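You operate a simulated robot arm through the tools that you are given. There is no shell and no other tool.

You are at the controls of a simulated two-armed robot. One attempt, no reset.

TASK
Take the tan block on the top of the test bench and put it away on the top of the gauge bench. Then put the lump on the top of the test bench away in the inside of the lump tray. Then put the small green sieve in the steel pan on the top of the test bench. Then take the blue striped sack and leave it in the grey round pan on the top of the test bench. Then open the bottom drawer of the sieve bench, take the twine spool from the top of the sample bench and put it in the inside of the bottom drawer of the sieve bench, then shut the drawer. Then take the lined bag from the top of the sample bench and leave it on the back of the sieve rack. The order counts. Set down upright: tan block, blue striped sack, twine spool, lined bag.

Only the result counts: the job must be done as asked and must still hold three seconds after the hand-in. Knocking over, shifting, dropping, spilling or breaking anything else fails it.

THE ROBOT
Two 6-joint arms with two-finger parallel grippers on one trunk, on a base that moves. Base frame: it is fixed to the floor where the robot stands at the start and does not move with it; the origin is under the middle of the robot, x ahead of it, y to its left, z up; the surface under the hand at the start is at about z = 86. Readings come in cm, rad, newtons and seconds.
The left shoulder is at the start at [28, 18.5, 115.5], the right one opposite. With the tool pointing down near the work surface each hand reaches from about 54 to 92 cm from the robot's upright axis, wherever it stands, measured 20 degrees to its own side. Places, roughly: back of the sieve rack (88x20 cm) [-128, 132, 80]; blue striped sack [50, -75, 100]; bottom drawer of the sieve bench [-260, 100, 10]; inside of the bottom drawer of the sieve bench [-260, 120, 10]; inside of the lump tray (24x18 cm) [-772, -132, 80]; lined bag [75, -225, 100]; lump (5x4x4 cm) [60, -40, 90]; round pan [75, -25, 100]; small green sieve [50, -50, 100]; steel pan (20x20x6 cm) [60, 10, 90]; tan block [75, 0, 100]; top of the gauge bench [-700, 100, 90]; twine spool (8x8x8 cm) [60, -200, 90]. Payload 1.57 kg a hand.
The tool frame of a hand sits at the grasp point between the pads (the TCP): z along the fingers, y along the line on which they close. The tips reach 3 cm beyond it. Largest opening 8 cm; finger width 1.7, thickness 1.2; the body of the gripper, 4 by 8.2 cm, starts 8 cm behind the TCP.
Orientation is that of the tool frame in the base frame, as a unit quaternion [x, y, z, w]. With the fingers straight down and closing along the base's y, the tool's x points along the base's -x, its y along +y and its z along -z.

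THE INTERFACE
- The arms move only by the tool step_arm. It takes "left_increments", "right_increments" or both (then of equal length, played together; a hand with none holds still); each is text: rows parted by semicolons, each of 7 numbers parted by spaces: the turn, a rotation vector about the tool's x, y, z in rad, then the shift along the tool's x, y, z in cm, then the opening, from 0 (shut) to 1 (fully open). In form: rx ry rz x y z fingers; .... A call has 1 to 20 rows; each row shifts and turns the commanded pose from where the row before left it, along the tool's axes as they then stand. A row lasts 0.2 s, in which the tool goes at most 5 cm and 0.15 rad; a call with a longer step from one row to the next is refused whole, and so is a gripper value outside its range. A pose out of reach is approached as far as the arm can. The call stops where the force on the tool passes 40 N (or 10 N more than at its start, if that is more) or the arm is blocked; 0.2 s more then pass. Each finger travels about 15.3 cm/s and halts on what it meets, pressing with about 37 N; the grip force reading is that of the motor and also rises with nothing between the fingers. The clock runs only during rows and for 0.2 s after the last one: add rows that do not move to give the fingers time. It gives the time, the measured TCP pose, the force on the tool (base axes), the opening and the grip force at its end, in the units of the frame above (readings bear some noise), with the torque about the TCP (base axes, N m) and any sound that the robot's microphone picked up.
- Cameras (640 x 400 px; columns grow to the right, rows downward): "scene" is now at [22.57, -3.44, 159.33]; the picture's right is [-0.45, -0.89, 0.00], its down [-0.69, 0.35, -0.64] and it looks along [0.57, -0.29, -0.77] (base axes); focal length 271 px, centre (320, 200). "left" rides on the left gripper at [7.2, 0.7, -12.2] in its tool frame; the picture's right is [-0.09, 1.00, 0.00], its down [-0.84, -0.08, -0.54] and it looks along [-0.54, -0.05, 0.84] (tool axes); focal length 238 px, centre (320, 200). "right" rides on the right gripper at [7.2, -0.7, -12.2] in its tool frame; the picture's right is [0.09, 1.00, 0.00], its down [-0.84, 0.08, -0.54] and it looks along [-0.54, 0.05, 0.84] (tool axes); focal length 238 px, centre (320, 200). There is no depth. A picture from a camera that has moved, and an enlarged one, comes with that camera's place and axes in the base frame and with its lens.
- get_image(camera): a new picture of that camera. No time passes.
- slide_trunk(by): slides the trunk up (or, below 0, down) by that many cm; the arms and the scene camera ride with it, the base frame stays. It gives what a move gives, with no picture.
- drive_base(legs): drives the robot by 1 to 6 legs, each [ahead, turn to the left] in cm and rad, along the robot's own axes; the way and the turn of a leg run together, so that a leg with both is an arc; at most 150 cm and 3.142 rad a leg. The arms and the cameras ride along, it lands a little off, and it stops where it bumps. It gives what a move gives.
- head_to(pan, tilt): turns the head with the scene camera to pan (to the left, within 1.501 rad either way) and tilt (down, from -0.506 to 1.204), counted from straight ahead of the robot. It gives what a move gives.
- close_up(camera, box): a new picture of the part [left, top, right, bottom] of that camera's present view, enlarged. No time passes.
- hand_in(): hands the job in; it is judged then, once.

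Nothing tells you exact positions but the pictures and the camera data. Unless the task says otherwise, let go and move clear before handing in.

The tools are called after "Emit:" by a JSON object that holds its "method" and its "body". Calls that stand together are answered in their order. step_arm: Moves the arms, as the interface text tells. Its arguments: {"type":"object","properties":{"left_increments":{"type":"string"},"right_increments":{"type":"string"}},"required":[]} The other tools are called the same way: slide_trunk (by) moves the trunk up or down; drive_base (legs) drives the base; head_to (pan, tilt) turns the head that bears the scene camera; get_image (camera) takes a picture; close_up (camera, box) takes an enlarged picture of a part of a camera's view; hand_in () hands the job in.

At the start:

```text
time_s: 0.0
left_tcp_pos: [60.94, 1.68, 125.88]
left_tool_rot: [0.0, 1.0, 0.001, 0.0]
left_wrist_force: [1.1, 0.3, -1.2]
left_ft_torque: [0.0, -0.02, 0.0]
left_width: 8.02
left_gripper_force: 0.0
right_tcp_pos: [38.78, -43.94, 123.17]
right_tool_rot: [0.0, 1.0, 0.0, 0.0]
right_wrist_force: [0.3, 0.4, 0.5]
right_ft_torque: [-0.02, -0.02, -0.02]
right_width: 7.97
right_gripper_force: 0.1
trunk travel left (down, up): [-85.0, 14.0]
robot x, y, heading: [0.38, -0.09, 0.0]
head pan, tilt (commanded): [-0.471, 0.878]
```

scene: 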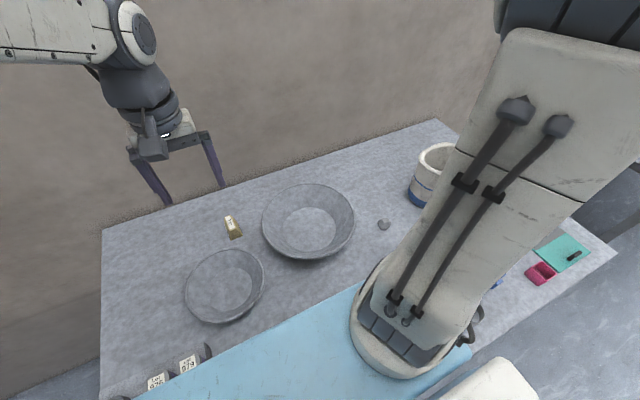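
right: 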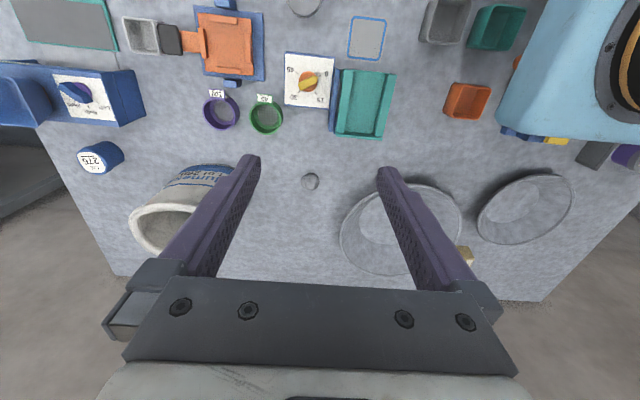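
left: 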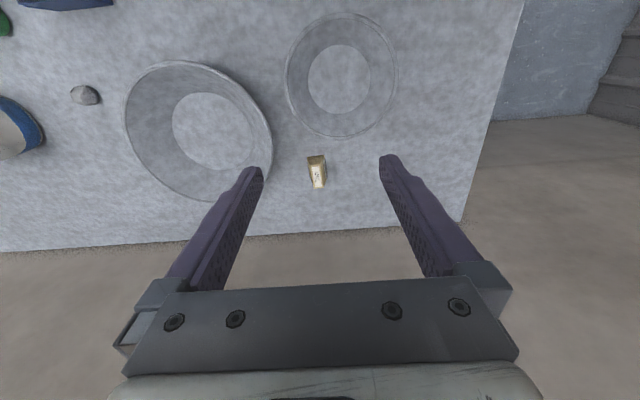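

The bench in front holds two round pans, a small tan block with a label between them and the edge, a grey lump, a white and blue sack and the sieves. I'll look closer before I move anything.

Emit:
{"method": "close_up", "body": {"camera": "left", "box": [260, 120, 400, 207]}}

Emit:
{"method": "close_up", "body": {"camera": "scene", "box": [180, 160, 420, 310]}}

Emit:
{"method": "close_up", "body": {"camera": "right", "box": [0, 0, 640, 400]}}

Emit:
{"method": "close_up", "body": {"camera": "right", "box": [40, 0, 400, 225]}}

```text
4.57 times, centred on (330, 164) of left
camera zoom: at [53.76, 2.34, 138.05], right [0.09, 1.0, 0.0], down [0.84, -0.08, 0.54], along [0.54, -0.05, -0.84], focal length 1090 px, centre (274, 367)
```

zoom: 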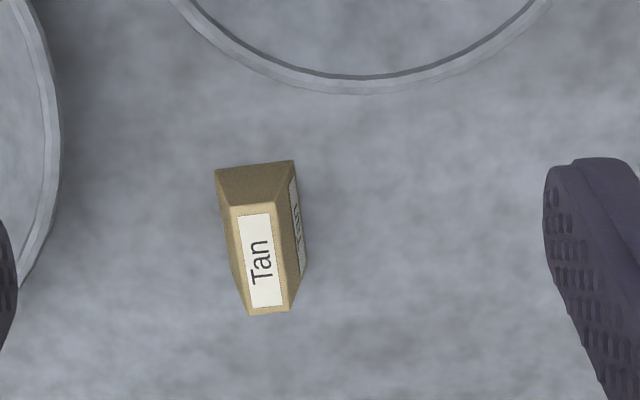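

```text
2.67 times, centred on (300, 235) of scene
camera zoom: at [22.57, -3.44, 159.33], right [-0.45, -0.89, 0.0], down [-0.69, 0.35, -0.64], along [0.57, -0.29, -0.77], focal length 722 px, centre (373, 107)
```

zoom: 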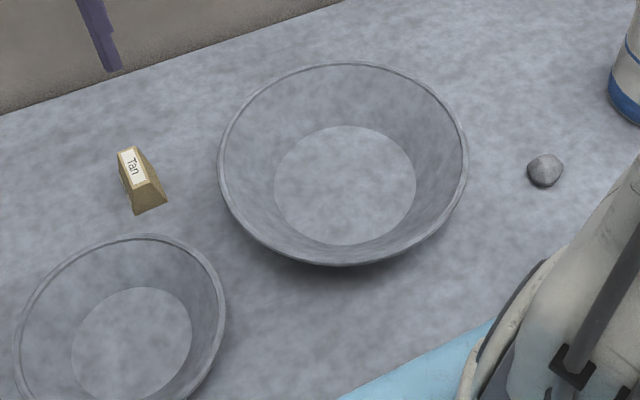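

```text
1.00 times, centred on (320, 200) of right (not enlarged: the box is as wide or as high as the picture)
camera zoom: at [31.64, -44.62, 135.42], right [-0.09, 1.0, 0.0], down [0.84, 0.08, 0.54], along [0.54, 0.05, -0.84], focal length 238 px, centre (320, 200)
```

zoom: 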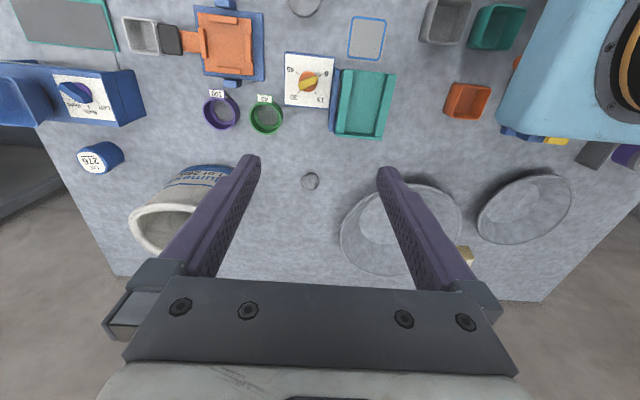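

```text
1.78 times, centred on (220, 112) of right
camera zoom: at [31.64, -44.62, 135.42], right [-0.09, 1.0, 0.0], down [0.84, 0.08, 0.54], along [0.54, 0.05, -0.84], focal length 424 px, centre (498, 356)
```

zoom: 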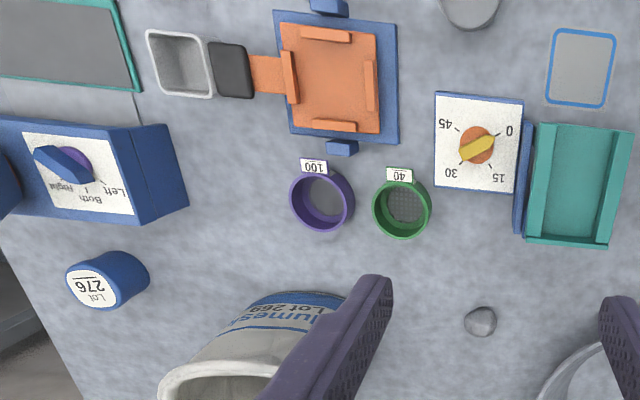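

The tan block stands near [78, -0.5] and looks tapered along y, with its vertical ends facing ±x. Before I pick it up I'll look around the room to get a driving plan.

Emit:
{"method": "head_to", "body": {"pan": 1.5, "tilt": 0.25}}

Emit:
{"method": "get_image", "body": {"camera": "scene"}}

Emit:
{"method": "head_to", "body": {"pan": -1.5, "tilt": 0.35}}

Emit:
{"method": "get_image", "body": {"camera": "scene"}}

Emit:
{"method": "head_to", "body": {"pan": 0.3, "tilt": 0.9}}

Emit:
{"method": "get_image", "body": {"camera": "scene"}}

```text
time_s: 1.9
left_tcp_pos: [60.7, 1.74, 125.94]
left_tool_rot: [-0.001, 1.0, 0.0, 0.0]
left_wrist_force: [0.6, 0.0, 0.1]
left_ft_torque: [-0.04, 0.0, 0.04]
left_width: 8.0
left_gripper_force: 0.1
right_tcp_pos: [38.78, -44.03, 123.31]
right_tool_rot: [0.0, 1.0, 0.0, 0.0]
right_wrist_force: [0.9, 0.2, -0.1]
right_ft_torque: [0.01, 0.03, -0.02]
right_width: 7.99
right_gripper_force: 0.1
trunk travel left (down, up): [-85.0, 14.0]
robot x, y, heading: [-0.04, -0.06, -0.001]
head pan, tilt (commanded): [1.499, 0.25]
```

```text
taken
camera scene: at [16.4, 9.36, 164.86], right [1.0, -0.07, 0.0], down [-0.02, -0.25, -0.97], along [0.07, 0.97, -0.25], focal length 271 px, centre (320, 200)
```

scene: 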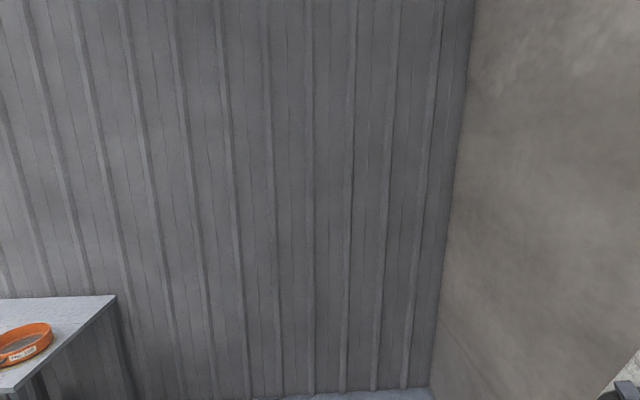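

```text
time_s: 4.5
left_tcp_pos: [60.78, 1.65, 125.91]
left_tool_rot: [0.0, 1.0, -0.001, 0.0]
left_wrist_force: [0.2, 0.4, -0.2]
left_ft_torque: [0.02, -0.03, 0.02]
left_width: 7.98
left_gripper_force: 0.1
right_tcp_pos: [38.89, -43.95, 123.17]
right_tool_rot: [0.0, 1.0, 0.0, 0.0]
right_wrist_force: [-0.3, 0.0, 0.3]
right_ft_torque: [-0.01, 0.02, -0.02]
right_width: 8.0
right_gripper_force: 0.1
trunk travel left (down, up): [-85.0, 14.0]
robot x, y, heading: [-0.08, 0.17, 0.0]
head pan, tilt (commanded): [-1.499, 0.351]
```

```text
taken
camera scene: at [16.4, -9.24, 163.91], right [-1.0, -0.07, 0.0], down [-0.02, 0.34, -0.94], along [0.07, -0.94, -0.34], focal length 271 px, centre (320, 200)
```

scene: 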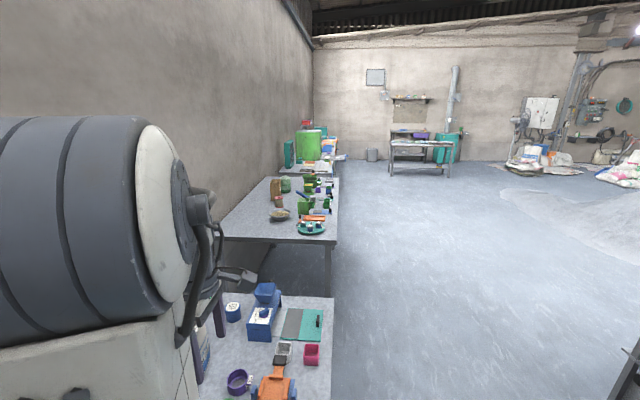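

```text
time_s: 6.3
left_tcp_pos: [60.98, 1.62, 125.84]
left_tool_rot: [0.0, 1.0, 0.0, -0.001]
left_wrist_force: [-0.6, 0.0, -0.4]
left_ft_torque: [0.02, 0.01, 0.01]
left_width: 8.01
left_gripper_force: 0.1
right_tcp_pos: [38.77, -44.03, 123.31]
right_tool_rot: [-0.001, 1.0, 0.0, -0.001]
right_wrist_force: [-0.8, -0.1, -0.1]
right_ft_torque: [-0.01, 0.01, -0.01]
right_width: 8.01
right_gripper_force: 0.2
trunk travel left (down, up): [-85.0, 14.0]
robot x, y, heading: [0.1, -0.13, 0.002]
head pan, tilt (commanded): [0.3, 0.901]
```

```text
taken
camera scene: at [22.95, 2.27, 159.16], right [0.3, -0.96, 0.0], down [-0.75, -0.23, -0.62], along [0.59, 0.18, -0.78], focal length 271 px, centre (320, 200)
```

scene: 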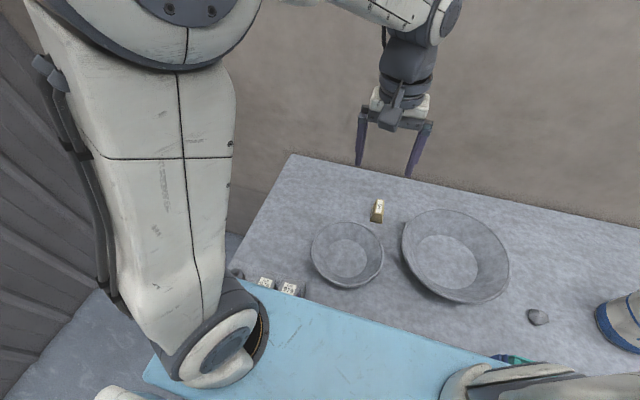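

The room is clear: benches run along +x, and a rack with an orange sieve is back left. Next I'll bring the left hand over the block and turn it so the fingers close along x, on the block's vertical ends.

Emit:
{"method": "step_arm", "body": {"left_increments": "0 0 0 -3.4 -0.44 3 1; 0 0 0 -3.4 -0.44 3 1; 0 0 0 -3.4 -0.44 3 1; 0 0 0 -3.4 -0.44 3 1; 0 0 0 -3.4 -0.44 3 1; 0 0 0.14 0 0 0 1; 0 0 0.14 0 0 0 1; 0 0 0.14 0 0 0 1; 0 0 0.14 0 0 0 1; 0 0 0.14 0 0 0 1; 0 0 0.14 0 0 0 1; 0 0 0.14 0 0 0 1; 0 0 0.14 0 0 0 1; 0 0 0.14 0 0 0 1; 0 0 0.14 0 0 0 1; 0 0 0.13 0 0 0 1; 0 0 0 0 0 0 1"}}

Emit:
{"method": "get_image", "body": {"camera": "left"}}

```text
time_s: 9.9
left_tcp_pos: [78.01, -0.5, 110.84]
left_tool_rot: [0.693, 0.721, 0.0, 0.0]
left_wrist_force: [-0.2, 0.1, 0.6]
left_ft_torque: [0.01, 0.0, 0.0]
left_width: 8.0
left_gripper_force: 0.0
right_tcp_pos: [38.74, -43.97, 123.31]
right_tool_rot: [0.001, 1.0, 0.0, 0.0]
right_wrist_force: [-1.0, 0.5, 0.7]
right_ft_torque: [0.0, -0.02, -0.01]
right_width: 7.99
right_gripper_force: 0.1
trunk travel left (down, up): [-85.0, 14.0]
robot x, y, heading: [0.0, 0.34, -0.004]
head pan, tilt (commanded): [0.3, 0.901]
```

```text
taken
camera left: at [78.34, 6.71, 122.99], right [1.0, -0.05, 0.0], down [-0.04, -0.84, 0.54], along [-0.03, -0.54, -0.84], focal length 238 px, centre (320, 200)
```

left: 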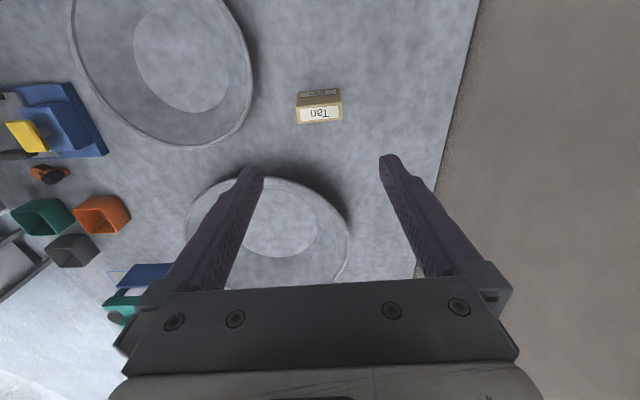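

The wrist reached the pose, and the block is in view ahead of the fingers. I'll zoom in for its exact place.

Emit:
{"method": "close_up", "body": {"camera": "left", "box": [270, 70, 370, 132]}}

```text
6.40 times, centred on (320, 101) of left
camera zoom: at [78.34, 6.71, 122.99], right [1.0, -0.05, 0.0], down [-0.04, -0.84, 0.54], along [-0.03, -0.54, -0.84], focal length 1525 px, centre (320, 834)
```

zoom: 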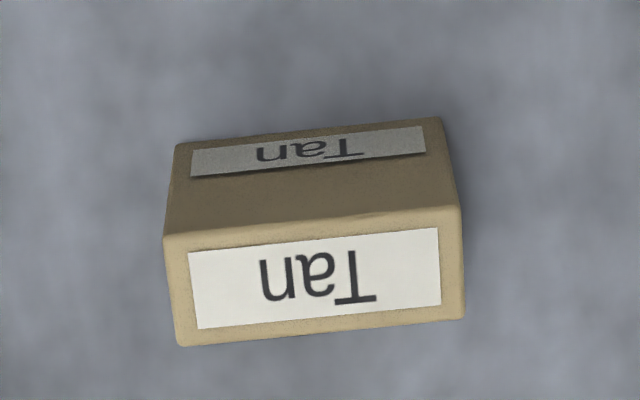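

The block is about 5.9 cm long, centred near [77.7, -0.7], with its top at z≈90. I'll lower the hand over the ends, close and check the grip.

Emit:
{"method": "step_arm", "body": {"left_increments": "0 0 0 -0.136 -0.356 4 1; 0 0 0 0 0 4.5 1; 0 0 0 0 0 4.5 1; 0 0 0 0 0 4 1; 0 0 0 0 0 2 1; 0 0 0 0 0 1.5 1; 0 0 0 0 0 0.7 1; 0 0 0 0 0 0 1; 0 0 0 0 0 0 1"}}

Emit:
{"method": "get_image", "body": {"camera": "left"}}

```text
time_s: 11.9
left_tcp_pos: [77.52, -0.51, 89.62]
left_tool_rot: [0.692, 0.722, 0.001, 0.0]
left_wrist_force: [-0.5, -1.0, 0.1]
left_ft_torque: [0.01, 0.0, -0.02]
left_width: 8.02
left_gripper_force: 0.1
right_tcp_pos: [38.96, -44.0, 123.41]
right_tool_rot: [0.0, 1.0, 0.0, 0.0]
right_wrist_force: [-0.4, 0.0, 0.5]
right_ft_torque: [0.0, 0.0, -0.02]
right_width: 7.99
right_gripper_force: 0.1
trunk travel left (down, up): [-85.0, 14.0]
robot x, y, heading: [-0.28, -0.08, 0.0]
head pan, tilt (commanded): [0.3, 0.901]
```

```text
taken
camera left: at [77.92, 6.5, 101.82], right [1.0, -0.05, 0.0], down [-0.04, -0.84, 0.54], along [-0.03, -0.54, -0.84], focal length 238 px, centre (320, 200)
```

left: 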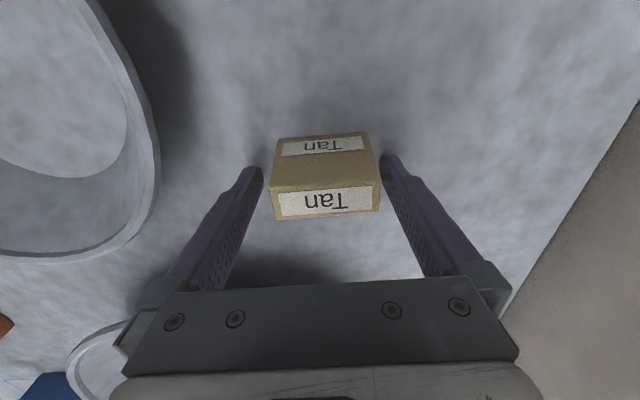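

The block sits between the fingers with a gap on both ends. I'll close on it now and lift.

Emit:
{"method": "step_arm", "body": {"left_increments": "0 0 0 0 0.15 0 0.8; 0 0 0 0 0 0 0.6; 0 0 0 0 0 0 0.4; 0 0 0 0 0 0 0.4; 0 0 0 0 0 0 0.4"}}

```text
time_s: 13.1
left_tcp_pos: [77.72, -0.73, 89.68]
left_tool_rot: [0.692, 0.722, 0.0, 0.0]
left_wrist_force: [-0.5, 0.2, 2.1]
left_ft_torque: [-0.03, 0.0, 0.03]
left_width: 5.88
left_gripper_force: 37.6
right_tcp_pos: [38.78, -44.04, 123.15]
right_tool_rot: [0.0, 1.0, 0.0, 0.0]
right_wrist_force: [0.2, 0.7, -0.1]
right_ft_torque: [0.02, 0.02, 0.01]
right_width: 8.01
right_gripper_force: 0.1
trunk travel left (down, up): [-85.0, 14.0]
robot x, y, heading: [-0.17, -0.1, -0.001]
head pan, tilt (commanded): [0.3, 0.901]
```

Emit:
{"method": "step_arm", "body": {"left_increments": "0 0 0 0 0 -1 0.2; 0 0 0 0 0 -2 0.2; 0 0 0 0 0 -4 0.2; 0 0 0 0 0 -4.5 0.2; 0 0 0 0 0 -4.5 0.2; 0 0 0 0 0 -4.5 0.2; 0 0 0 0 0 -4.5 0.2; 0 0 0 0 0 0 0.2"}}

Emit:
{"method": "get_image", "body": {"camera": "left"}}

Emit:
{"method": "get_image", "body": {"camera": "scene"}}

```text
time_s: 14.9
left_tcp_pos: [77.74, -0.93, 114.72]
left_tool_rot: [0.692, 0.722, 0.001, 0.0]
left_wrist_force: [-0.3, -0.3, -0.4]
left_ft_torque: [-0.01, 0.0, 0.0]
left_width: 5.91
left_gripper_force: 36.9
right_tcp_pos: [38.96, -44.0, 123.28]
right_tool_rot: [-0.001, 1.0, 0.0, 0.0]
right_wrist_force: [-0.5, 0.4, -1.1]
right_ft_torque: [-0.04, 0.01, 0.02]
right_width: 8.01
right_gripper_force: 0.1
trunk travel left (down, up): [-85.0, 14.0]
robot x, y, heading: [-0.09, 0.13, -0.005]
head pan, tilt (commanded): [0.3, 0.901]
```

```text
taken
camera left: at [78.2, 6.28, 126.97], right [1.0, -0.05, 0.0], down [-0.04, -0.84, 0.54], along [-0.03, -0.54, -0.84], focal length 238 px, centre (320, 200)
```

left: 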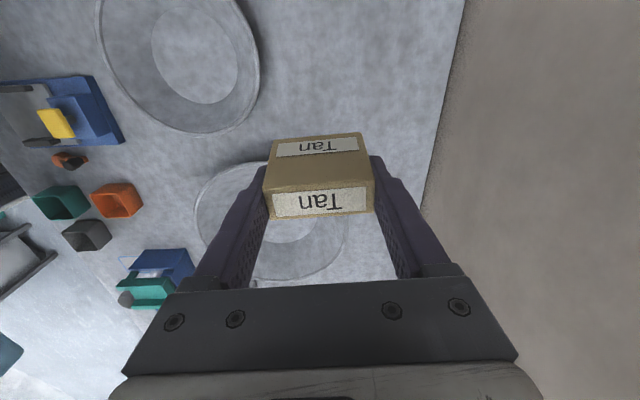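

```text
taken
camera scene: at [22.93, 2.28, 159.16], right [0.3, -0.96, 0.0], down [-0.75, -0.23, -0.62], along [0.59, 0.18, -0.78], focal length 271 px, centre (320, 200)
```

scene: 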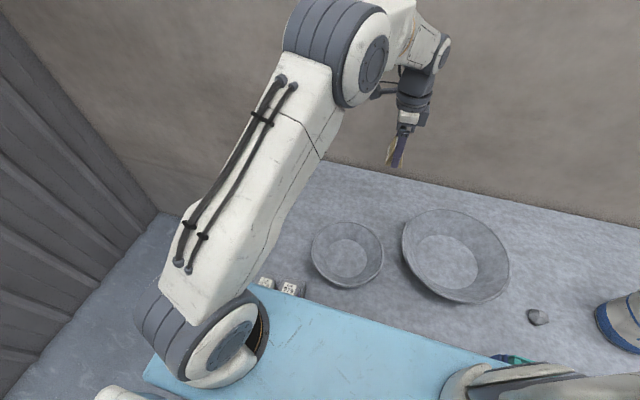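

The block is held firmly: width 5.9 cm, and its bottom is 3.65 cm below the TCP. I'll pull the arm back a little, turn left in place and look around behind.

Emit:
{"method": "step_arm", "body": {"left_increments": "0 0 0 0 -3.5 -1.5 0.2; 0 0 0 0 -4 -1.5 0.2; 0 0 0 0 -4 -1.5 0.2; 0 0 0 0 -3.5 -1.5 0.2; 0 0 0 0 0 0 0.2"}}

Emit:
{"method": "drive_base", "body": {"legs": [[0, 1.5708]]}}

Emit:
{"method": "head_to", "body": {"pan": 1.0, "tilt": 0.35}}

Emit:
{"method": "get_image", "body": {"camera": "scene"}}

```text
time_s: 16.1
left_tcp_pos: [62.57, -1.39, 120.85]
left_tool_rot: [0.692, 0.722, 0.0, 0.0]
left_wrist_force: [-0.7, 1.0, -0.7]
left_ft_torque: [-0.01, 0.01, 0.0]
left_width: 5.92
left_gripper_force: 37.5
right_tcp_pos: [38.74, -43.94, 123.24]
right_tool_rot: [0.0, 1.0, 0.0, 0.0]
right_wrist_force: [0.4, -0.5, -0.2]
right_ft_torque: [0.0, -0.02, 0.03]
right_width: 8.01
right_gripper_force: 0.0
trunk travel left (down, up): [-85.0, 14.0]
robot x, y, heading: [-0.16, 0.03, 0.001]
head pan, tilt (commanded): [0.3, 0.901]
```

```text
time_s: 17.6
left_tcp_pos: [62.1, 9.85, 120.82]
left_tool_rot: [0.623, 0.782, 0.0, 0.0]
left_wrist_force: [0.1, 0.5, -0.3]
left_ft_torque: [-0.01, -0.01, 0.03]
left_width: 5.9
left_gripper_force: 37.1
right_tcp_pos: [46.32, -36.34, 123.39]
right_tool_rot: [-0.091, 0.996, -0.001, 0.0]
right_wrist_force: [1.1, 0.3, 0.4]
right_ft_torque: [-0.05, -0.02, -0.02]
right_width: 7.97
right_gripper_force: 0.0
trunk travel left (down, up): [-85.0, 14.0]
robot x, y, heading: [0.35, -0.44, 0.176]
head pan, tilt (commanded): [0.3, 0.901]
stopped in leg 1: the robot was blocked; the commanded pose is now the measured one
```

```text
time_s: 18.7
left_tcp_pos: [62.02, 9.88, 120.83]
left_tool_rot: [0.623, 0.782, 0.0, -0.001]
left_wrist_force: [-0.1, 0.0, -1.3]
left_ft_torque: [-0.01, 0.01, -0.02]
left_width: 5.91
left_gripper_force: 36.9
right_tcp_pos: [46.42, -36.42, 123.32]
right_tool_rot: [-0.091, 0.996, -0.001, 0.0]
right_wrist_force: [-0.3, -0.1, 0.1]
right_ft_torque: [-0.02, 0.05, 0.04]
right_width: 8.01
right_gripper_force: 0.1
trunk travel left (down, up): [-85.0, 14.0]
robot x, y, heading: [0.18, -0.5, 0.181]
head pan, tilt (commanded): [1.0, 0.351]
```

```text
taken
camera scene: at [19.24, 11.25, 163.91], right [0.92, -0.38, 0.0], down [-0.13, -0.32, -0.94], along [0.36, 0.87, -0.34], focal length 271 px, centre (320, 200)
```

scene: 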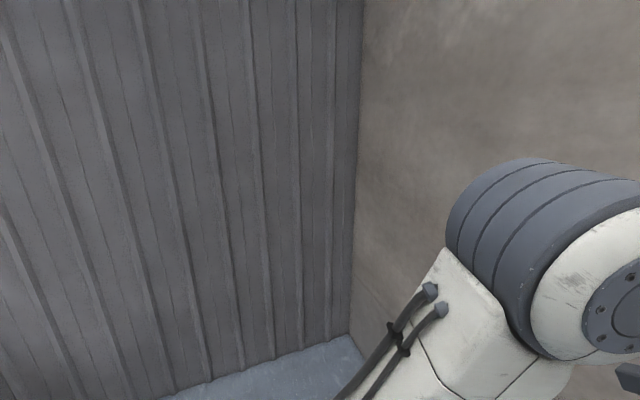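

The base bumped the bench while turning in place, so it needs to back out straight. I'll check that the bench contents are undisturbed, turn back and reverse.

Emit:
{"method": "drive_base", "body": {"legs": [[0, -0.18]]}}

Emit:
{"method": "head_to", "body": {"pan": 0, "tilt": 0.9}}

Emit:
{"method": "get_image", "body": {"camera": "scene"}}

Emit:
{"method": "get_image", "body": {"camera": "right"}}

```text
time_s: 19.8
left_tcp_pos: [62.91, -1.6, 120.92]
left_tool_rot: [0.692, 0.721, 0.0, 0.001]
left_wrist_force: [0.6, 0.5, -0.7]
left_ft_torque: [-0.02, -0.02, 0.02]
left_width: 5.9
left_gripper_force: 37.4
right_tcp_pos: [39.21, -44.19, 123.36]
right_tool_rot: [0.0, 1.0, -0.001, 0.0]
right_wrist_force: [0.1, 0.4, 0.1]
right_ft_torque: [-0.02, -0.01, 0.0]
right_width: 7.98
right_gripper_force: 0.0
trunk travel left (down, up): [-85.0, 14.0]
robot x, y, heading: [-0.09, -0.31, -0.001]
head pan, tilt (commanded): [1.0, 0.351]
```

```text
time_s: 21.1
left_tcp_pos: [62.82, -1.53, 120.87]
left_tool_rot: [0.693, 0.721, 0.0, 0.001]
left_wrist_force: [-0.7, 0.1, -0.6]
left_ft_torque: [0.01, -0.02, 0.02]
left_width: 5.91
left_gripper_force: 37.1
right_tcp_pos: [39.14, -44.09, 123.24]
right_tool_rot: [-0.001, 1.0, -0.001, 0.0]
right_wrist_force: [-0.5, -0.3, 0.1]
right_ft_torque: [-0.01, -0.03, -0.02]
right_width: 8.01
right_gripper_force: 0.0
trunk travel left (down, up): [-85.0, 14.0]
robot x, y, heading: [0.24, -0.51, -0.003]
head pan, tilt (commanded): [0.0, 0.901]
```

```text
taken
camera scene: at [23.5, -0.28, 159.16], right [0.0, -1.0, 0.0], down [-0.78, 0.0, -0.62], along [0.62, 0.0, -0.78], focal length 271 px, centre (320, 200)
```

scene: 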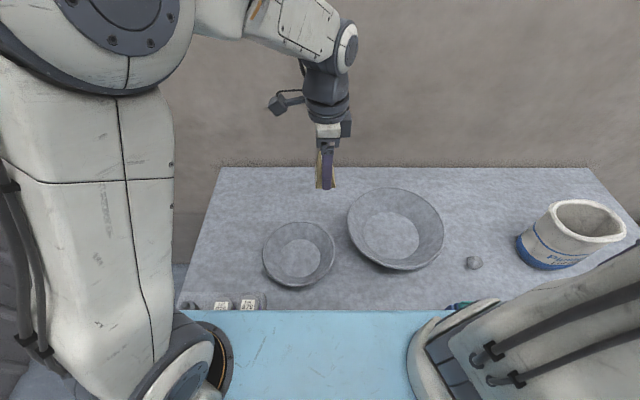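

```text
taken
camera right: at [31.92, -44.79, 135.46], right [-0.09, 1.0, 0.0], down [0.84, 0.08, 0.54], along [0.54, 0.05, -0.84], focal length 238 px, centre (320, 200)
```

right: 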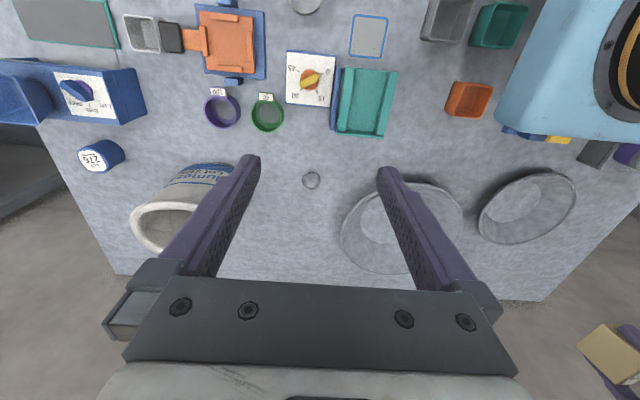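

Nothing on the bench has moved. I'll reverse 60 cm straight out and then turn to look behind.

Emit:
{"method": "drive_base", "body": {"legs": [[-60, 0]]}}

Emit:
{"method": "head_to", "body": {"pan": 1.5, "tilt": 0.4}}

Emit:
{"method": "get_image", "body": {"camera": "scene"}}

Emit:
{"method": "head_to", "body": {"pan": -1.5, "tilt": 0.4}}

Emit:
{"method": "get_image", "body": {"camera": "scene"}}

```text
time_s: 24.5
left_tcp_pos: [2.4, -1.79, 120.78]
left_tool_rot: [0.694, 0.72, 0.0, 0.0]
left_wrist_force: [-0.6, 0.2, -0.5]
left_ft_torque: [0.0, 0.0, 0.03]
left_width: 5.93
left_gripper_force: 36.7
right_tcp_pos: [-21.66, -44.09, 123.26]
right_tool_rot: [0.004, 1.0, -0.001, 0.0]
right_wrist_force: [0.0, -0.8, -0.1]
right_ft_torque: [0.01, 0.02, -0.02]
right_width: 8.0
right_gripper_force: 0.0
trunk travel left (down, up): [-85.0, 14.0]
robot x, y, heading: [-60.08, -0.09, -0.015]
head pan, tilt (commanded): [0.0, 0.901]
```

```text
time_s: 26.1
left_tcp_pos: [2.38, -1.69, 120.77]
left_tool_rot: [0.695, 0.719, 0.0, 0.001]
left_wrist_force: [-0.6, 0.3, -0.1]
left_ft_torque: [0.03, 0.0, 0.02]
left_width: 5.93
left_gripper_force: 37.1
right_tcp_pos: [-21.66, -44.11, 123.24]
right_tool_rot: [0.003, 1.0, -0.001, 0.0]
right_wrist_force: [-0.7, 0.0, 0.6]
right_ft_torque: [0.0, -0.01, -0.01]
right_width: 8.01
right_gripper_force: 0.1
trunk travel left (down, up): [-85.0, 14.0]
robot x, y, heading: [-60.33, 0.09, -0.005]
head pan, tilt (commanded): [1.499, 0.4]
```

```text
taken
camera scene: at [-43.71, 9.21, 163.46], right [1.0, -0.08, 0.0], down [-0.03, -0.39, -0.92], along [0.08, 0.92, -0.39], focal length 271 px, centre (320, 200)
```

scene: 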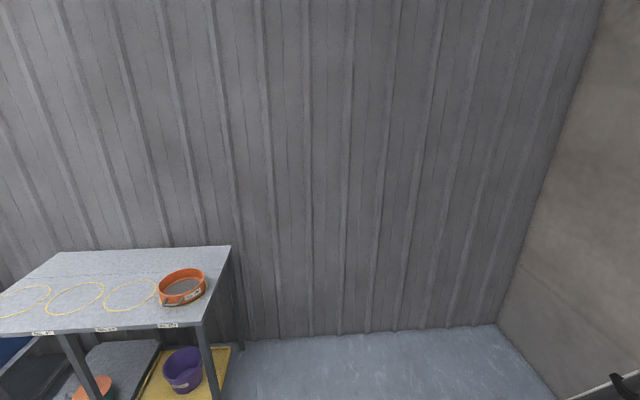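

```text
time_s: 28.7
left_tcp_pos: [2.34, -1.72, 120.92]
left_tool_rot: [0.694, 0.72, -0.001, 0.0]
left_wrist_force: [0.0, -0.2, -0.2]
left_ft_torque: [0.01, -0.02, 0.0]
left_width: 5.91
left_gripper_force: 37.0
right_tcp_pos: [-21.7, -44.1, 123.36]
right_tool_rot: [0.003, 1.0, -0.001, 0.0]
right_wrist_force: [0.2, -0.7, 0.4]
right_ft_torque: [0.01, 0.0, 0.02]
right_width: 7.96
right_gripper_force: 0.0
trunk travel left (down, up): [-85.0, 14.0]
robot x, y, heading: [-60.23, 0.06, -0.016]
head pan, tilt (commanded): [-1.499, 0.4]
```

```text
taken
camera scene: at [-43.9, -9.27, 163.46], right [-1.0, -0.06, 0.0], down [-0.02, 0.39, -0.92], along [0.06, -0.92, -0.39], focal length 271 px, centre (320, 200)
```

scene: 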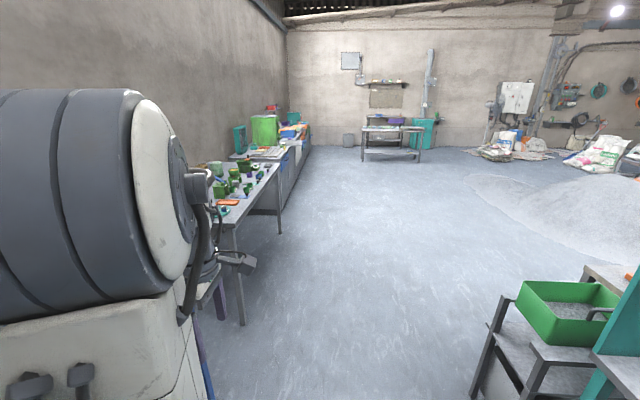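

Behind are the sieve rack on the left, starting near y≈100, and another bench on the right, with its near corner around [-118, -82]. The aisle around y=0 looks free. I'll turn around and look down it.

Emit:
{"method": "drive_base", "body": {"legs": [[0, 1.5708], [0, 1.5708]]}}

Emit:
{"method": "head_to", "body": {"pan": 0, "tilt": 0.35}}

Emit:
{"method": "get_image", "body": {"camera": "scene"}}

Emit:
{"method": "head_to", "body": {"pan": -0.9, "tilt": 0.35}}

Emit:
{"method": "get_image", "body": {"camera": "scene"}}

Emit:
{"method": "head_to", "body": {"pan": 0.9, "tilt": 0.35}}

Emit:
{"method": "get_image", "body": {"camera": "scene"}}

```text
time_s: 36.6
left_tcp_pos: [-122.62, 5.66, 120.73]
left_tool_rot: [-0.697, 0.717, 0.001, 0.0]
left_wrist_force: [0.7, -0.3, -0.7]
left_ft_torque: [0.01, -0.05, -0.03]
left_width: 5.9
left_gripper_force: 37.1
right_tcp_pos: [-96.0, 46.46, 123.29]
right_tool_rot: [0.999, -0.034, 0.0, -0.001]
right_wrist_force: [-0.6, 0.3, -0.3]
right_ft_torque: [-0.02, -0.03, 0.0]
right_width: 8.02
right_gripper_force: 0.1
trunk travel left (down, up): [-85.0, 14.0]
robot x, y, heading: [-59.92, 0.08, 3.07]
head pan, tilt (commanded): [-1.499, 0.4]
```

```text
time_s: 38.2
left_tcp_pos: [-122.6, 5.77, 120.88]
left_tool_rot: [-0.697, 0.717, 0.0, -0.001]
left_wrist_force: [0.0, 0.0, -0.4]
left_ft_torque: [0.03, 0.02, 0.02]
left_width: 5.93
left_gripper_force: 37.0
right_tcp_pos: [-95.92, 46.56, 123.22]
right_tool_rot: [0.999, -0.034, 0.0, -0.002]
right_wrist_force: [-0.3, 0.1, -1.1]
right_ft_torque: [0.01, -0.04, 0.0]
right_width: 7.98
right_gripper_force: 0.1
trunk travel left (down, up): [-85.0, 14.0]
robot x, y, heading: [-60.17, -0.09, 3.075]
head pan, tilt (commanded): [0.0, 0.351]
```

```text
taken
camera scene: at [-85.74, 1.97, 163.91], right [0.07, 1.0, 0.0], down [0.34, -0.02, -0.94], along [-0.94, 0.07, -0.34], focal length 271 px, centre (320, 200)
```

scene: 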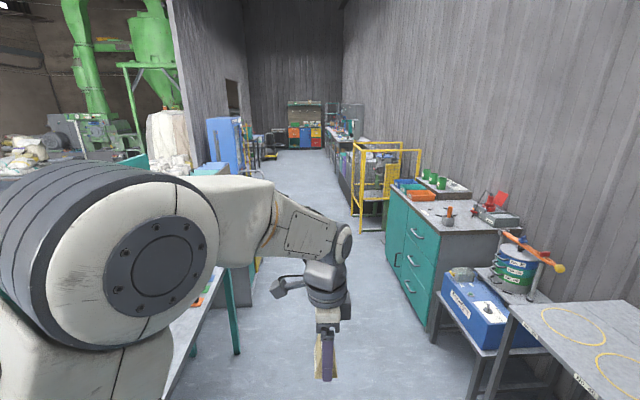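

```text
time_s: 39.4
left_tcp_pos: [-122.68, 5.68, 120.74]
left_tool_rot: [-0.698, 0.716, 0.0, 0.0]
left_wrist_force: [0.4, 0.0, -1.2]
left_ft_torque: [-0.02, 0.02, 0.01]
left_width: 5.89
left_gripper_force: 36.6
right_tcp_pos: [-96.14, 46.61, 123.29]
right_tool_rot: [0.999, -0.034, 0.0, -0.002]
right_wrist_force: [0.2, 0.5, 0.9]
right_ft_torque: [0.01, 0.0, -0.01]
right_width: 7.99
right_gripper_force: 0.1
trunk travel left (down, up): [-85.0, 14.0]
robot x, y, heading: [-60.0, -0.12, 3.068]
head pan, tilt (commanded): [-0.901, 0.351]
```

```text
taken
camera scene: at [-81.71, 8.99, 163.91], right [0.83, 0.56, 0.0], down [0.19, -0.28, -0.94], along [-0.53, 0.78, -0.34], focal length 271 px, centre (320, 200)
```

scene: 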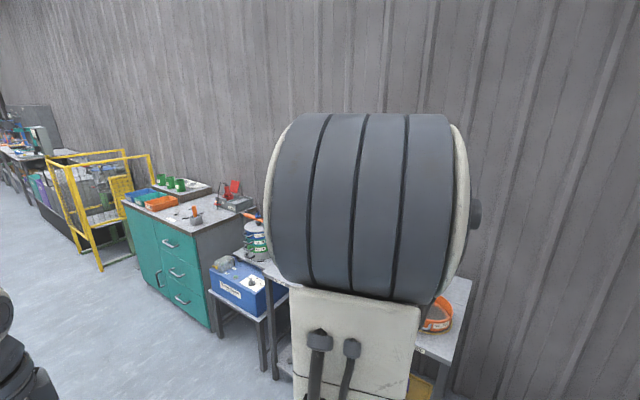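

```text
time_s: 41.2
left_tcp_pos: [-122.65, 5.68, 120.89]
left_tool_rot: [-0.698, 0.716, 0.0, 0.0]
left_wrist_force: [0.9, -0.3, -0.1]
left_ft_torque: [-0.02, 0.0, 0.01]
left_width: 5.93
left_gripper_force: 37.2
right_tcp_pos: [-96.02, 46.48, 123.31]
right_tool_rot: [0.999, -0.034, 0.0, -0.001]
right_wrist_force: [-0.3, -1.0, -0.4]
right_ft_torque: [-0.03, -0.03, 0.01]
right_width: 8.0
right_gripper_force: 0.0
trunk travel left (down, up): [-85.0, 14.0]
robot x, y, heading: [-60.18, 0.15, 3.068]
head pan, tilt (commanded): [0.901, 0.351]
```

```text
taken
camera scene: at [-82.75, -5.56, 163.91], right [-0.74, 0.68, 0.0], down [0.23, 0.25, -0.94], along [-0.63, -0.69, -0.34], focal length 271 px, centre (320, 200)
```

scene: 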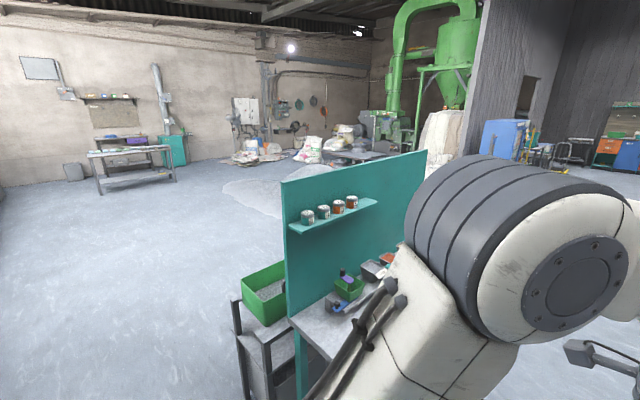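

The aisle runs along -x, between a teal panel bench on the left (edge at y≈-40) and the sieve bench and yellow cage on the right (front at y≈75–97). I'll follow the line y≈20 down the aisle in steps.

Emit:
{"method": "drive_base", "body": {"legs": [[0, -0.085], [142, 0], [0, 0.155], [120, 0]]}}

Emit:
{"method": "head_to", "body": {"pan": 0, "tilt": 0.35}}

Emit:
{"method": "get_image", "body": {"camera": "scene"}}

```text
time_s: 55.1
left_tcp_pos: [-382.7, 30.7, 120.76]
left_tool_rot: [0.707, -0.707, -0.001, 0.0]
left_wrist_force: [-0.3, 0.5, -0.4]
left_ft_torque: [0.05, 0.03, -0.01]
left_width: 5.89
left_gripper_force: 37.1
right_tcp_pos: [-357.24, 72.37, 123.33]
right_tool_rot: [1.0, -0.02, 0.0, -0.001]
right_wrist_force: [-0.3, 0.1, 0.1]
right_ft_torque: [-0.01, -0.03, -0.01]
right_width: 8.03
right_gripper_force: 0.0
trunk travel left (down, up): [-85.0, 14.0]
robot x, y, heading: [-320.23, 26.93, 3.098]
head pan, tilt (commanded): [0.901, 0.351]
```

```text
time_s: 56.3
left_tcp_pos: [-382.7, 30.75, 120.77]
left_tool_rot: [0.708, -0.706, 0.0, 0.0]
left_wrist_force: [0.1, -0.3, -0.6]
left_ft_torque: [-0.02, 0.05, -0.04]
left_width: 5.9
left_gripper_force: 37.0
right_tcp_pos: [-357.34, 72.48, 123.25]
right_tool_rot: [1.0, -0.021, -0.001, -0.001]
right_wrist_force: [0.7, -1.0, 0.2]
right_ft_torque: [0.0, 0.0, 0.03]
right_width: 7.99
right_gripper_force: 0.1
trunk travel left (down, up): [-85.0, 14.0]
robot x, y, heading: [-320.13, 26.73, 3.097]
head pan, tilt (commanded): [0.0, 0.351]
```

```text
taken
camera scene: at [-345.76, 28.06, 163.91], right [0.04, 1.0, 0.0], down [0.34, -0.01, -0.94], along [-0.94, 0.04, -0.34], focal length 271 px, centre (320, 200)
```

scene: 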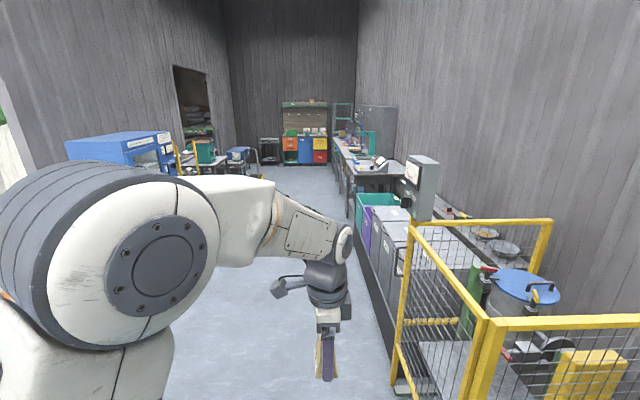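

The right hand would pass close to the yellow cage and the monitor, so I'll tuck it inward first. Then I'll go on along y≈20 to about x=-600.

Emit:
{"method": "step_arm", "body": {"right_increments": "0 0 0 0 4 -0.5 1; 0 0 0 0 4 -0.5 1; 0 0 0 0 4 -0.5 1; 0 0 0 0 4 -0.5 1; 0 0 0 0 0 0 1"}}

Emit:
{"method": "drive_base", "body": {"legs": [[0, 0.09], [140, 0], [0, -0.05], [110, 0]]}}

Emit:
{"method": "head_to", "body": {"pan": -0.4, "tilt": 0.4}}

Emit:
{"method": "get_image", "body": {"camera": "scene"}}

Emit:
{"method": "head_to", "body": {"pan": 0.5, "tilt": 0.4}}

Emit:
{"method": "get_image", "body": {"camera": "scene"}}

```text
time_s: 57.5
left_tcp_pos: [-382.63, 30.72, 120.78]
left_tool_rot: [0.708, -0.707, 0.0, 0.001]
left_wrist_force: [0.0, 0.0, -0.3]
left_ft_torque: [0.02, 0.02, 0.0]
left_width: 5.94
left_gripper_force: 37.3
right_tcp_pos: [-361.49, 60.58, 122.88]
right_tool_rot: [1.0, -0.02, 0.0, 0.0]
right_wrist_force: [0.0, -0.4, -0.6]
right_ft_torque: [-0.03, 0.01, 0.0]
right_width: 8.01
right_gripper_force: 0.1
right hand out of reach, approached as far as the arm can: row 3, 4
trunk travel left (down, up): [-85.0, 14.0]
robot x, y, heading: [-320.06, 27.09, 3.101]
head pan, tilt (commanded): [0.0, 0.351]
```

```text
time_s: 70.8
left_tcp_pos: [-636.39, 30.95, 120.75]
left_tool_rot: [-0.707, 0.707, 0.0, 0.0]
left_wrist_force: [-0.3, 0.2, -2.1]
left_ft_torque: [-0.01, -0.01, 0.01]
left_width: 5.88
left_gripper_force: 37.1
right_tcp_pos: [-615.06, 60.71, 122.9]
right_tool_rot: [1.0, -0.022, 0.001, 0.0]
right_wrist_force: [-0.4, 0.0, -0.6]
right_ft_torque: [0.02, 0.0, 0.03]
right_width: 7.99
right_gripper_force: 0.0
trunk travel left (down, up): [-85.0, 14.0]
robot x, y, heading: [-573.93, 27.14, 3.095]
head pan, tilt (commanded): [0.0, 0.351]
```

```text
time_s: 71.6
left_tcp_pos: [-636.28, 30.94, 120.72]
left_tool_rot: [-0.707, 0.707, 0.0, 0.0]
left_wrist_force: [-0.6, 0.3, 0.0]
left_ft_torque: [0.02, 0.0, 0.0]
left_width: 5.91
left_gripper_force: 37.4
right_tcp_pos: [-615.15, 60.78, 123.02]
right_tool_rot: [1.0, -0.022, 0.001, -0.001]
right_wrist_force: [-0.3, -0.5, 0.0]
right_ft_torque: [-0.01, -0.01, 0.03]
right_width: 8.01
right_gripper_force: 0.0
trunk travel left (down, up): [-85.0, 14.0]
robot x, y, heading: [-573.86, 27.1, 3.091]
head pan, tilt (commanded): [-0.4, 0.4]
```

```text
taken
camera scene: at [-598.5, 31.76, 163.46], right [0.43, 0.9, 0.0], down [0.35, -0.17, -0.92], along [-0.83, 0.4, -0.39], focal length 271 px, centre (320, 200)
```

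scene: 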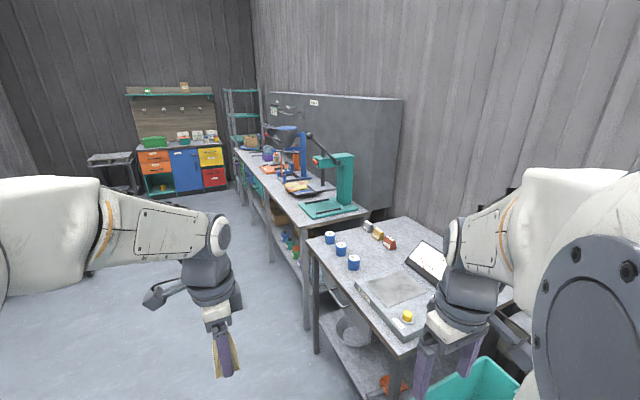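

```text
time_s: 72.8
left_tcp_pos: [-636.41, 30.97, 120.87]
left_tool_rot: [-0.707, 0.708, 0.0, 0.0]
left_wrist_force: [-1.0, -0.2, -0.3]
left_ft_torque: [-0.02, -0.02, -0.02]
left_width: 5.91
left_gripper_force: 37.4
right_tcp_pos: [-615.06, 60.83, 122.94]
right_tool_rot: [1.0, -0.022, 0.001, 0.0]
right_wrist_force: [-0.2, -0.1, 0.7]
right_ft_torque: [-0.01, -0.03, 0.0]
right_width: 8.02
right_gripper_force: 0.1
trunk travel left (down, up): [-85.0, 14.0]
robot x, y, heading: [-574.07, 27.06, 3.095]
head pan, tilt (commanded): [0.499, 0.4]
```

```text
taken
camera scene: at [-598.48, 23.72, 163.46], right [-0.44, 0.9, 0.0], down [0.35, 0.17, -0.92], along [-0.83, -0.4, -0.39], focal length 271 px, centre (320, 200)
```

scene: 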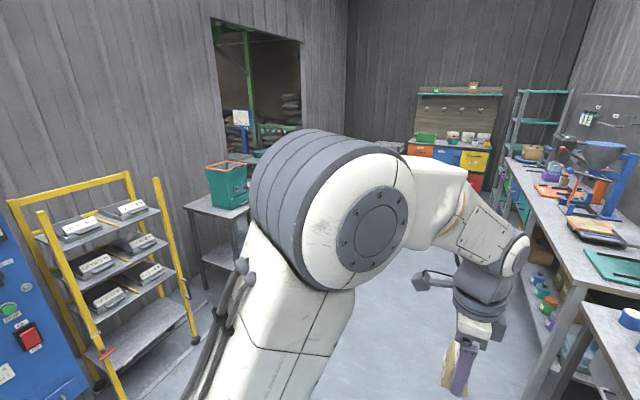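

The gauge bench is the near one on the right, with blue caps, a row of small coloured blocks and a flat grey plate. I'll zoom in to find a free spot.

Emit:
{"method": "head_to", "body": {"pan": -0.6, "tilt": 0.6}}

Emit:
{"method": "get_image", "body": {"camera": "scene"}}

Emit:
{"method": "get_image", "body": {"camera": "right"}}

```text
time_s: 74.2
left_tcp_pos: [-636.51, 30.96, 120.69]
left_tool_rot: [-0.706, 0.708, 0.0, 0.0]
left_wrist_force: [0.2, 0.0, -0.1]
left_ft_torque: [-0.02, -0.02, -0.02]
left_width: 5.89
left_gripper_force: 37.0
right_tcp_pos: [-615.11, 60.72, 122.85]
right_tool_rot: [1.0, -0.022, 0.001, 0.0]
right_wrist_force: [0.2, 0.4, -0.4]
right_ft_torque: [0.02, -0.01, 0.02]
right_width: 7.99
right_gripper_force: 0.2
trunk travel left (down, up): [-85.0, 14.0]
robot x, y, heading: [-573.38, 26.97, 3.098]
head pan, tilt (commanded): [-0.6, 0.6]
```

```text
taken
camera scene: at [-597.2, 33.09, 161.64], right [0.6, 0.8, 0.0], down [0.45, -0.34, -0.83], along [-0.66, 0.5, -0.56], focal length 271 px, centre (320, 200)
```

scene: 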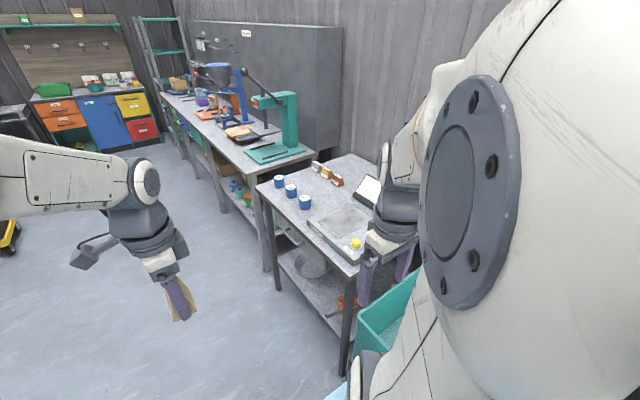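

```text
taken
camera right: at [-607.9, 61.16, 135.07], right [0.05, -1.0, 0.0], down [-0.84, -0.04, 0.54], along [-0.54, -0.03, -0.84], focal length 238 px, centre (320, 200)
```

right: 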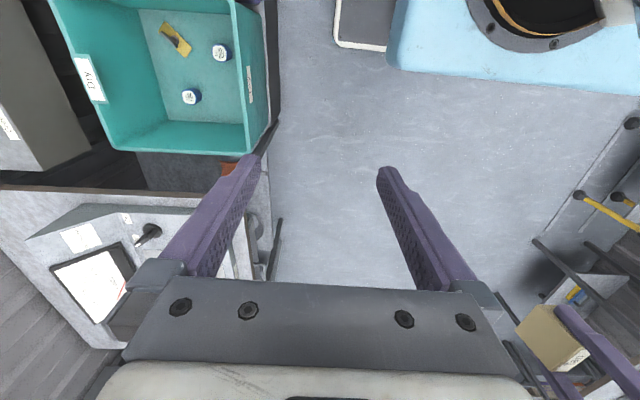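

Emit:
{"method": "close_up", "body": {"camera": "scene", "box": [240, 130, 432, 250]}}

```text
3.33 times, centred on (336, 190) of scene
camera zoom: at [-597.2, 33.09, 161.64], right [0.6, 0.8, 0.0], down [0.45, -0.34, -0.83], along [-0.66, 0.5, -0.56], focal length 902 px, centre (267, 233)
```

zoom: 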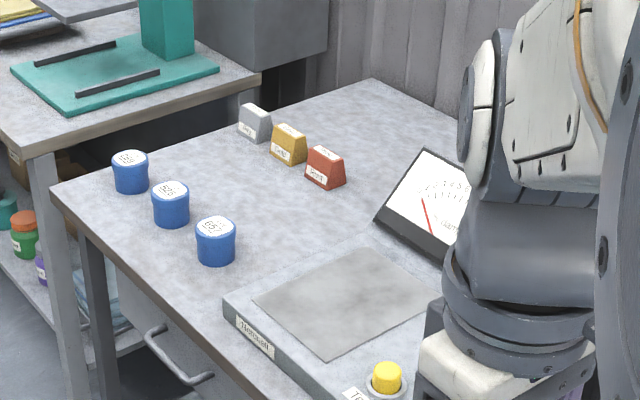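

The gauge bench top carries three caps at y≈91 and three blocks at y≈117, with a free strip between them around [-697, 104]. I'll drive alongside and turn to face the bench.

Emit:
{"method": "drive_base", "body": {"legs": [[0, 0.045], [116, 0], [0, -1.571]]}}

Emit:
{"method": "head_to", "body": {"pan": 0, "tilt": 0.8}}

Emit:
{"method": "get_image", "body": {"camera": "scene"}}

Emit:
{"method": "get_image", "body": {"camera": "left"}}

```text
time_s: 84.3
left_tcp_pos: [-689.45, 91.04, 120.7]
left_tool_rot: [-0.024, 1.0, 0.0, -0.001]
left_wrist_force: [0.0, 0.2, -1.1]
left_ft_torque: [0.04, 0.05, -0.01]
left_width: 5.92
left_gripper_force: 37.3
right_tcp_pos: [-658.67, 71.32, 122.86]
right_tool_rot: [0.709, -0.705, 0.001, 0.001]
right_wrist_force: [-0.6, 0.0, 0.2]
right_ft_torque: [-0.01, 0.01, -0.01]
right_width: 7.99
right_gripper_force: 0.1
trunk travel left (down, up): [-85.0, 14.0]
robot x, y, heading: [-690.59, 28.51, 1.577]
head pan, tilt (commanded): [-0.6, 0.6]
```

```text
time_s: 85.3
left_tcp_pos: [-689.54, 91.02, 120.76]
left_tool_rot: [-0.024, 1.0, 0.0, 0.0]
left_wrist_force: [0.3, -0.2, -1.4]
left_ft_torque: [0.01, 0.0, -0.02]
left_width: 5.91
left_gripper_force: 36.3
right_tcp_pos: [-658.62, 71.22, 122.91]
right_tool_rot: [0.709, -0.705, 0.001, -0.001]
right_wrist_force: [0.0, 0.3, -0.1]
right_ft_torque: [-0.02, -0.04, 0.0]
right_width: 7.97
right_gripper_force: 0.0
trunk travel left (down, up): [-85.0, 14.0]
robot x, y, heading: [-689.82, 28.45, 1.574]
head pan, tilt (commanded): [0.0, 0.799]
```

```text
taken
camera scene: at [-690.71, 52.44, 159.95], right [1.0, 0.0, 0.0], down [0.0, -0.72, -0.7], along [0.0, 0.7, -0.72], focal length 271 px, centre (320, 200)
```

scene: 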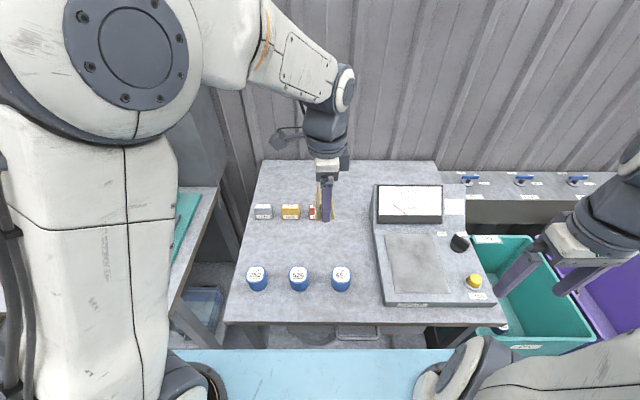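

```text
taken
camera left: at [-696.66, 91.24, 133.01], right [0.04, 1.0, 0.0], down [0.84, -0.04, 0.54], along [0.54, -0.02, -0.84], focal length 238 px, centre (320, 200)
```

left: 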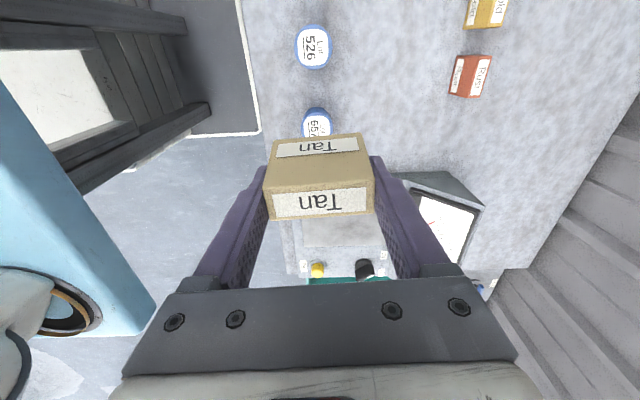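

I face the gauge bench and can see the free strip between the caps and the blocks. I'll bring the block over about [-695, 103] and lower it to just above the top.

Emit:
{"method": "step_arm", "body": {"left_increments": "0 0 0 1.64 4.08 0 0.2; 0 0 0 1.64 4.08 0 0.2; 0 0 0 1.64 4.08 0 0.2; 0 0 0 0 0 4.5 0.2; 0 0 0 0 0 4.5 0.2; 0 0 0 0 0 4.5 0.2; 0 0 0 0 0 4.5 0.2; 0 0 0 0 0 4.5 0.2; 0 0 0 0 0 4 0.2; 0 0 0 0 0 0 0.2"}}

Emit:
{"method": "get_image", "body": {"camera": "left"}}

Emit:
{"method": "get_image", "body": {"camera": "scene"}}

```text
time_s: 87.5
left_tcp_pos: [-695.16, 102.95, 94.19]
left_tool_rot: [-0.025, 1.0, 0.0, 0.0]
left_wrist_force: [-0.3, 0.1, -0.1]
left_ft_torque: [0.01, 0.0, 0.01]
left_width: 5.91
left_gripper_force: 37.6
right_tcp_pos: [-658.69, 71.33, 122.88]
right_tool_rot: [0.71, -0.704, 0.001, 0.0]
right_wrist_force: [0.8, 0.1, -0.4]
right_ft_torque: [-0.01, -0.03, 0.03]
right_width: 7.99
right_gripper_force: 0.1
trunk travel left (down, up): [-85.0, 14.0]
robot x, y, heading: [-690.17, 28.6, 1.574]
head pan, tilt (commanded): [0.0, 0.799]
```

```text
taken
camera left: at [-702.27, 103.26, 106.36], right [0.04, 1.0, 0.0], down [0.84, -0.04, 0.54], along [0.54, -0.02, -0.84], focal length 238 px, centre (320, 200)
```

left: 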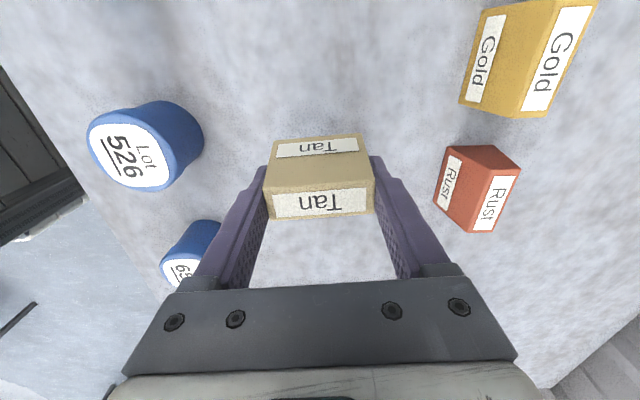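

```text
taken
camera scene: at [-690.73, 52.46, 159.94], right [1.0, 0.0, 0.0], down [0.0, -0.72, -0.7], along [0.0, 0.7, -0.72], focal length 271 px, centre (320, 200)
```

scene: 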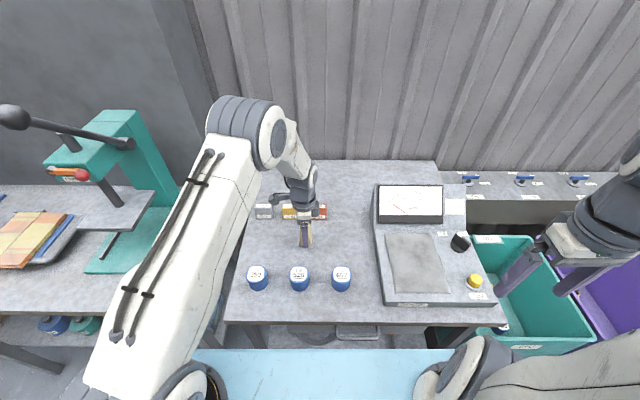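

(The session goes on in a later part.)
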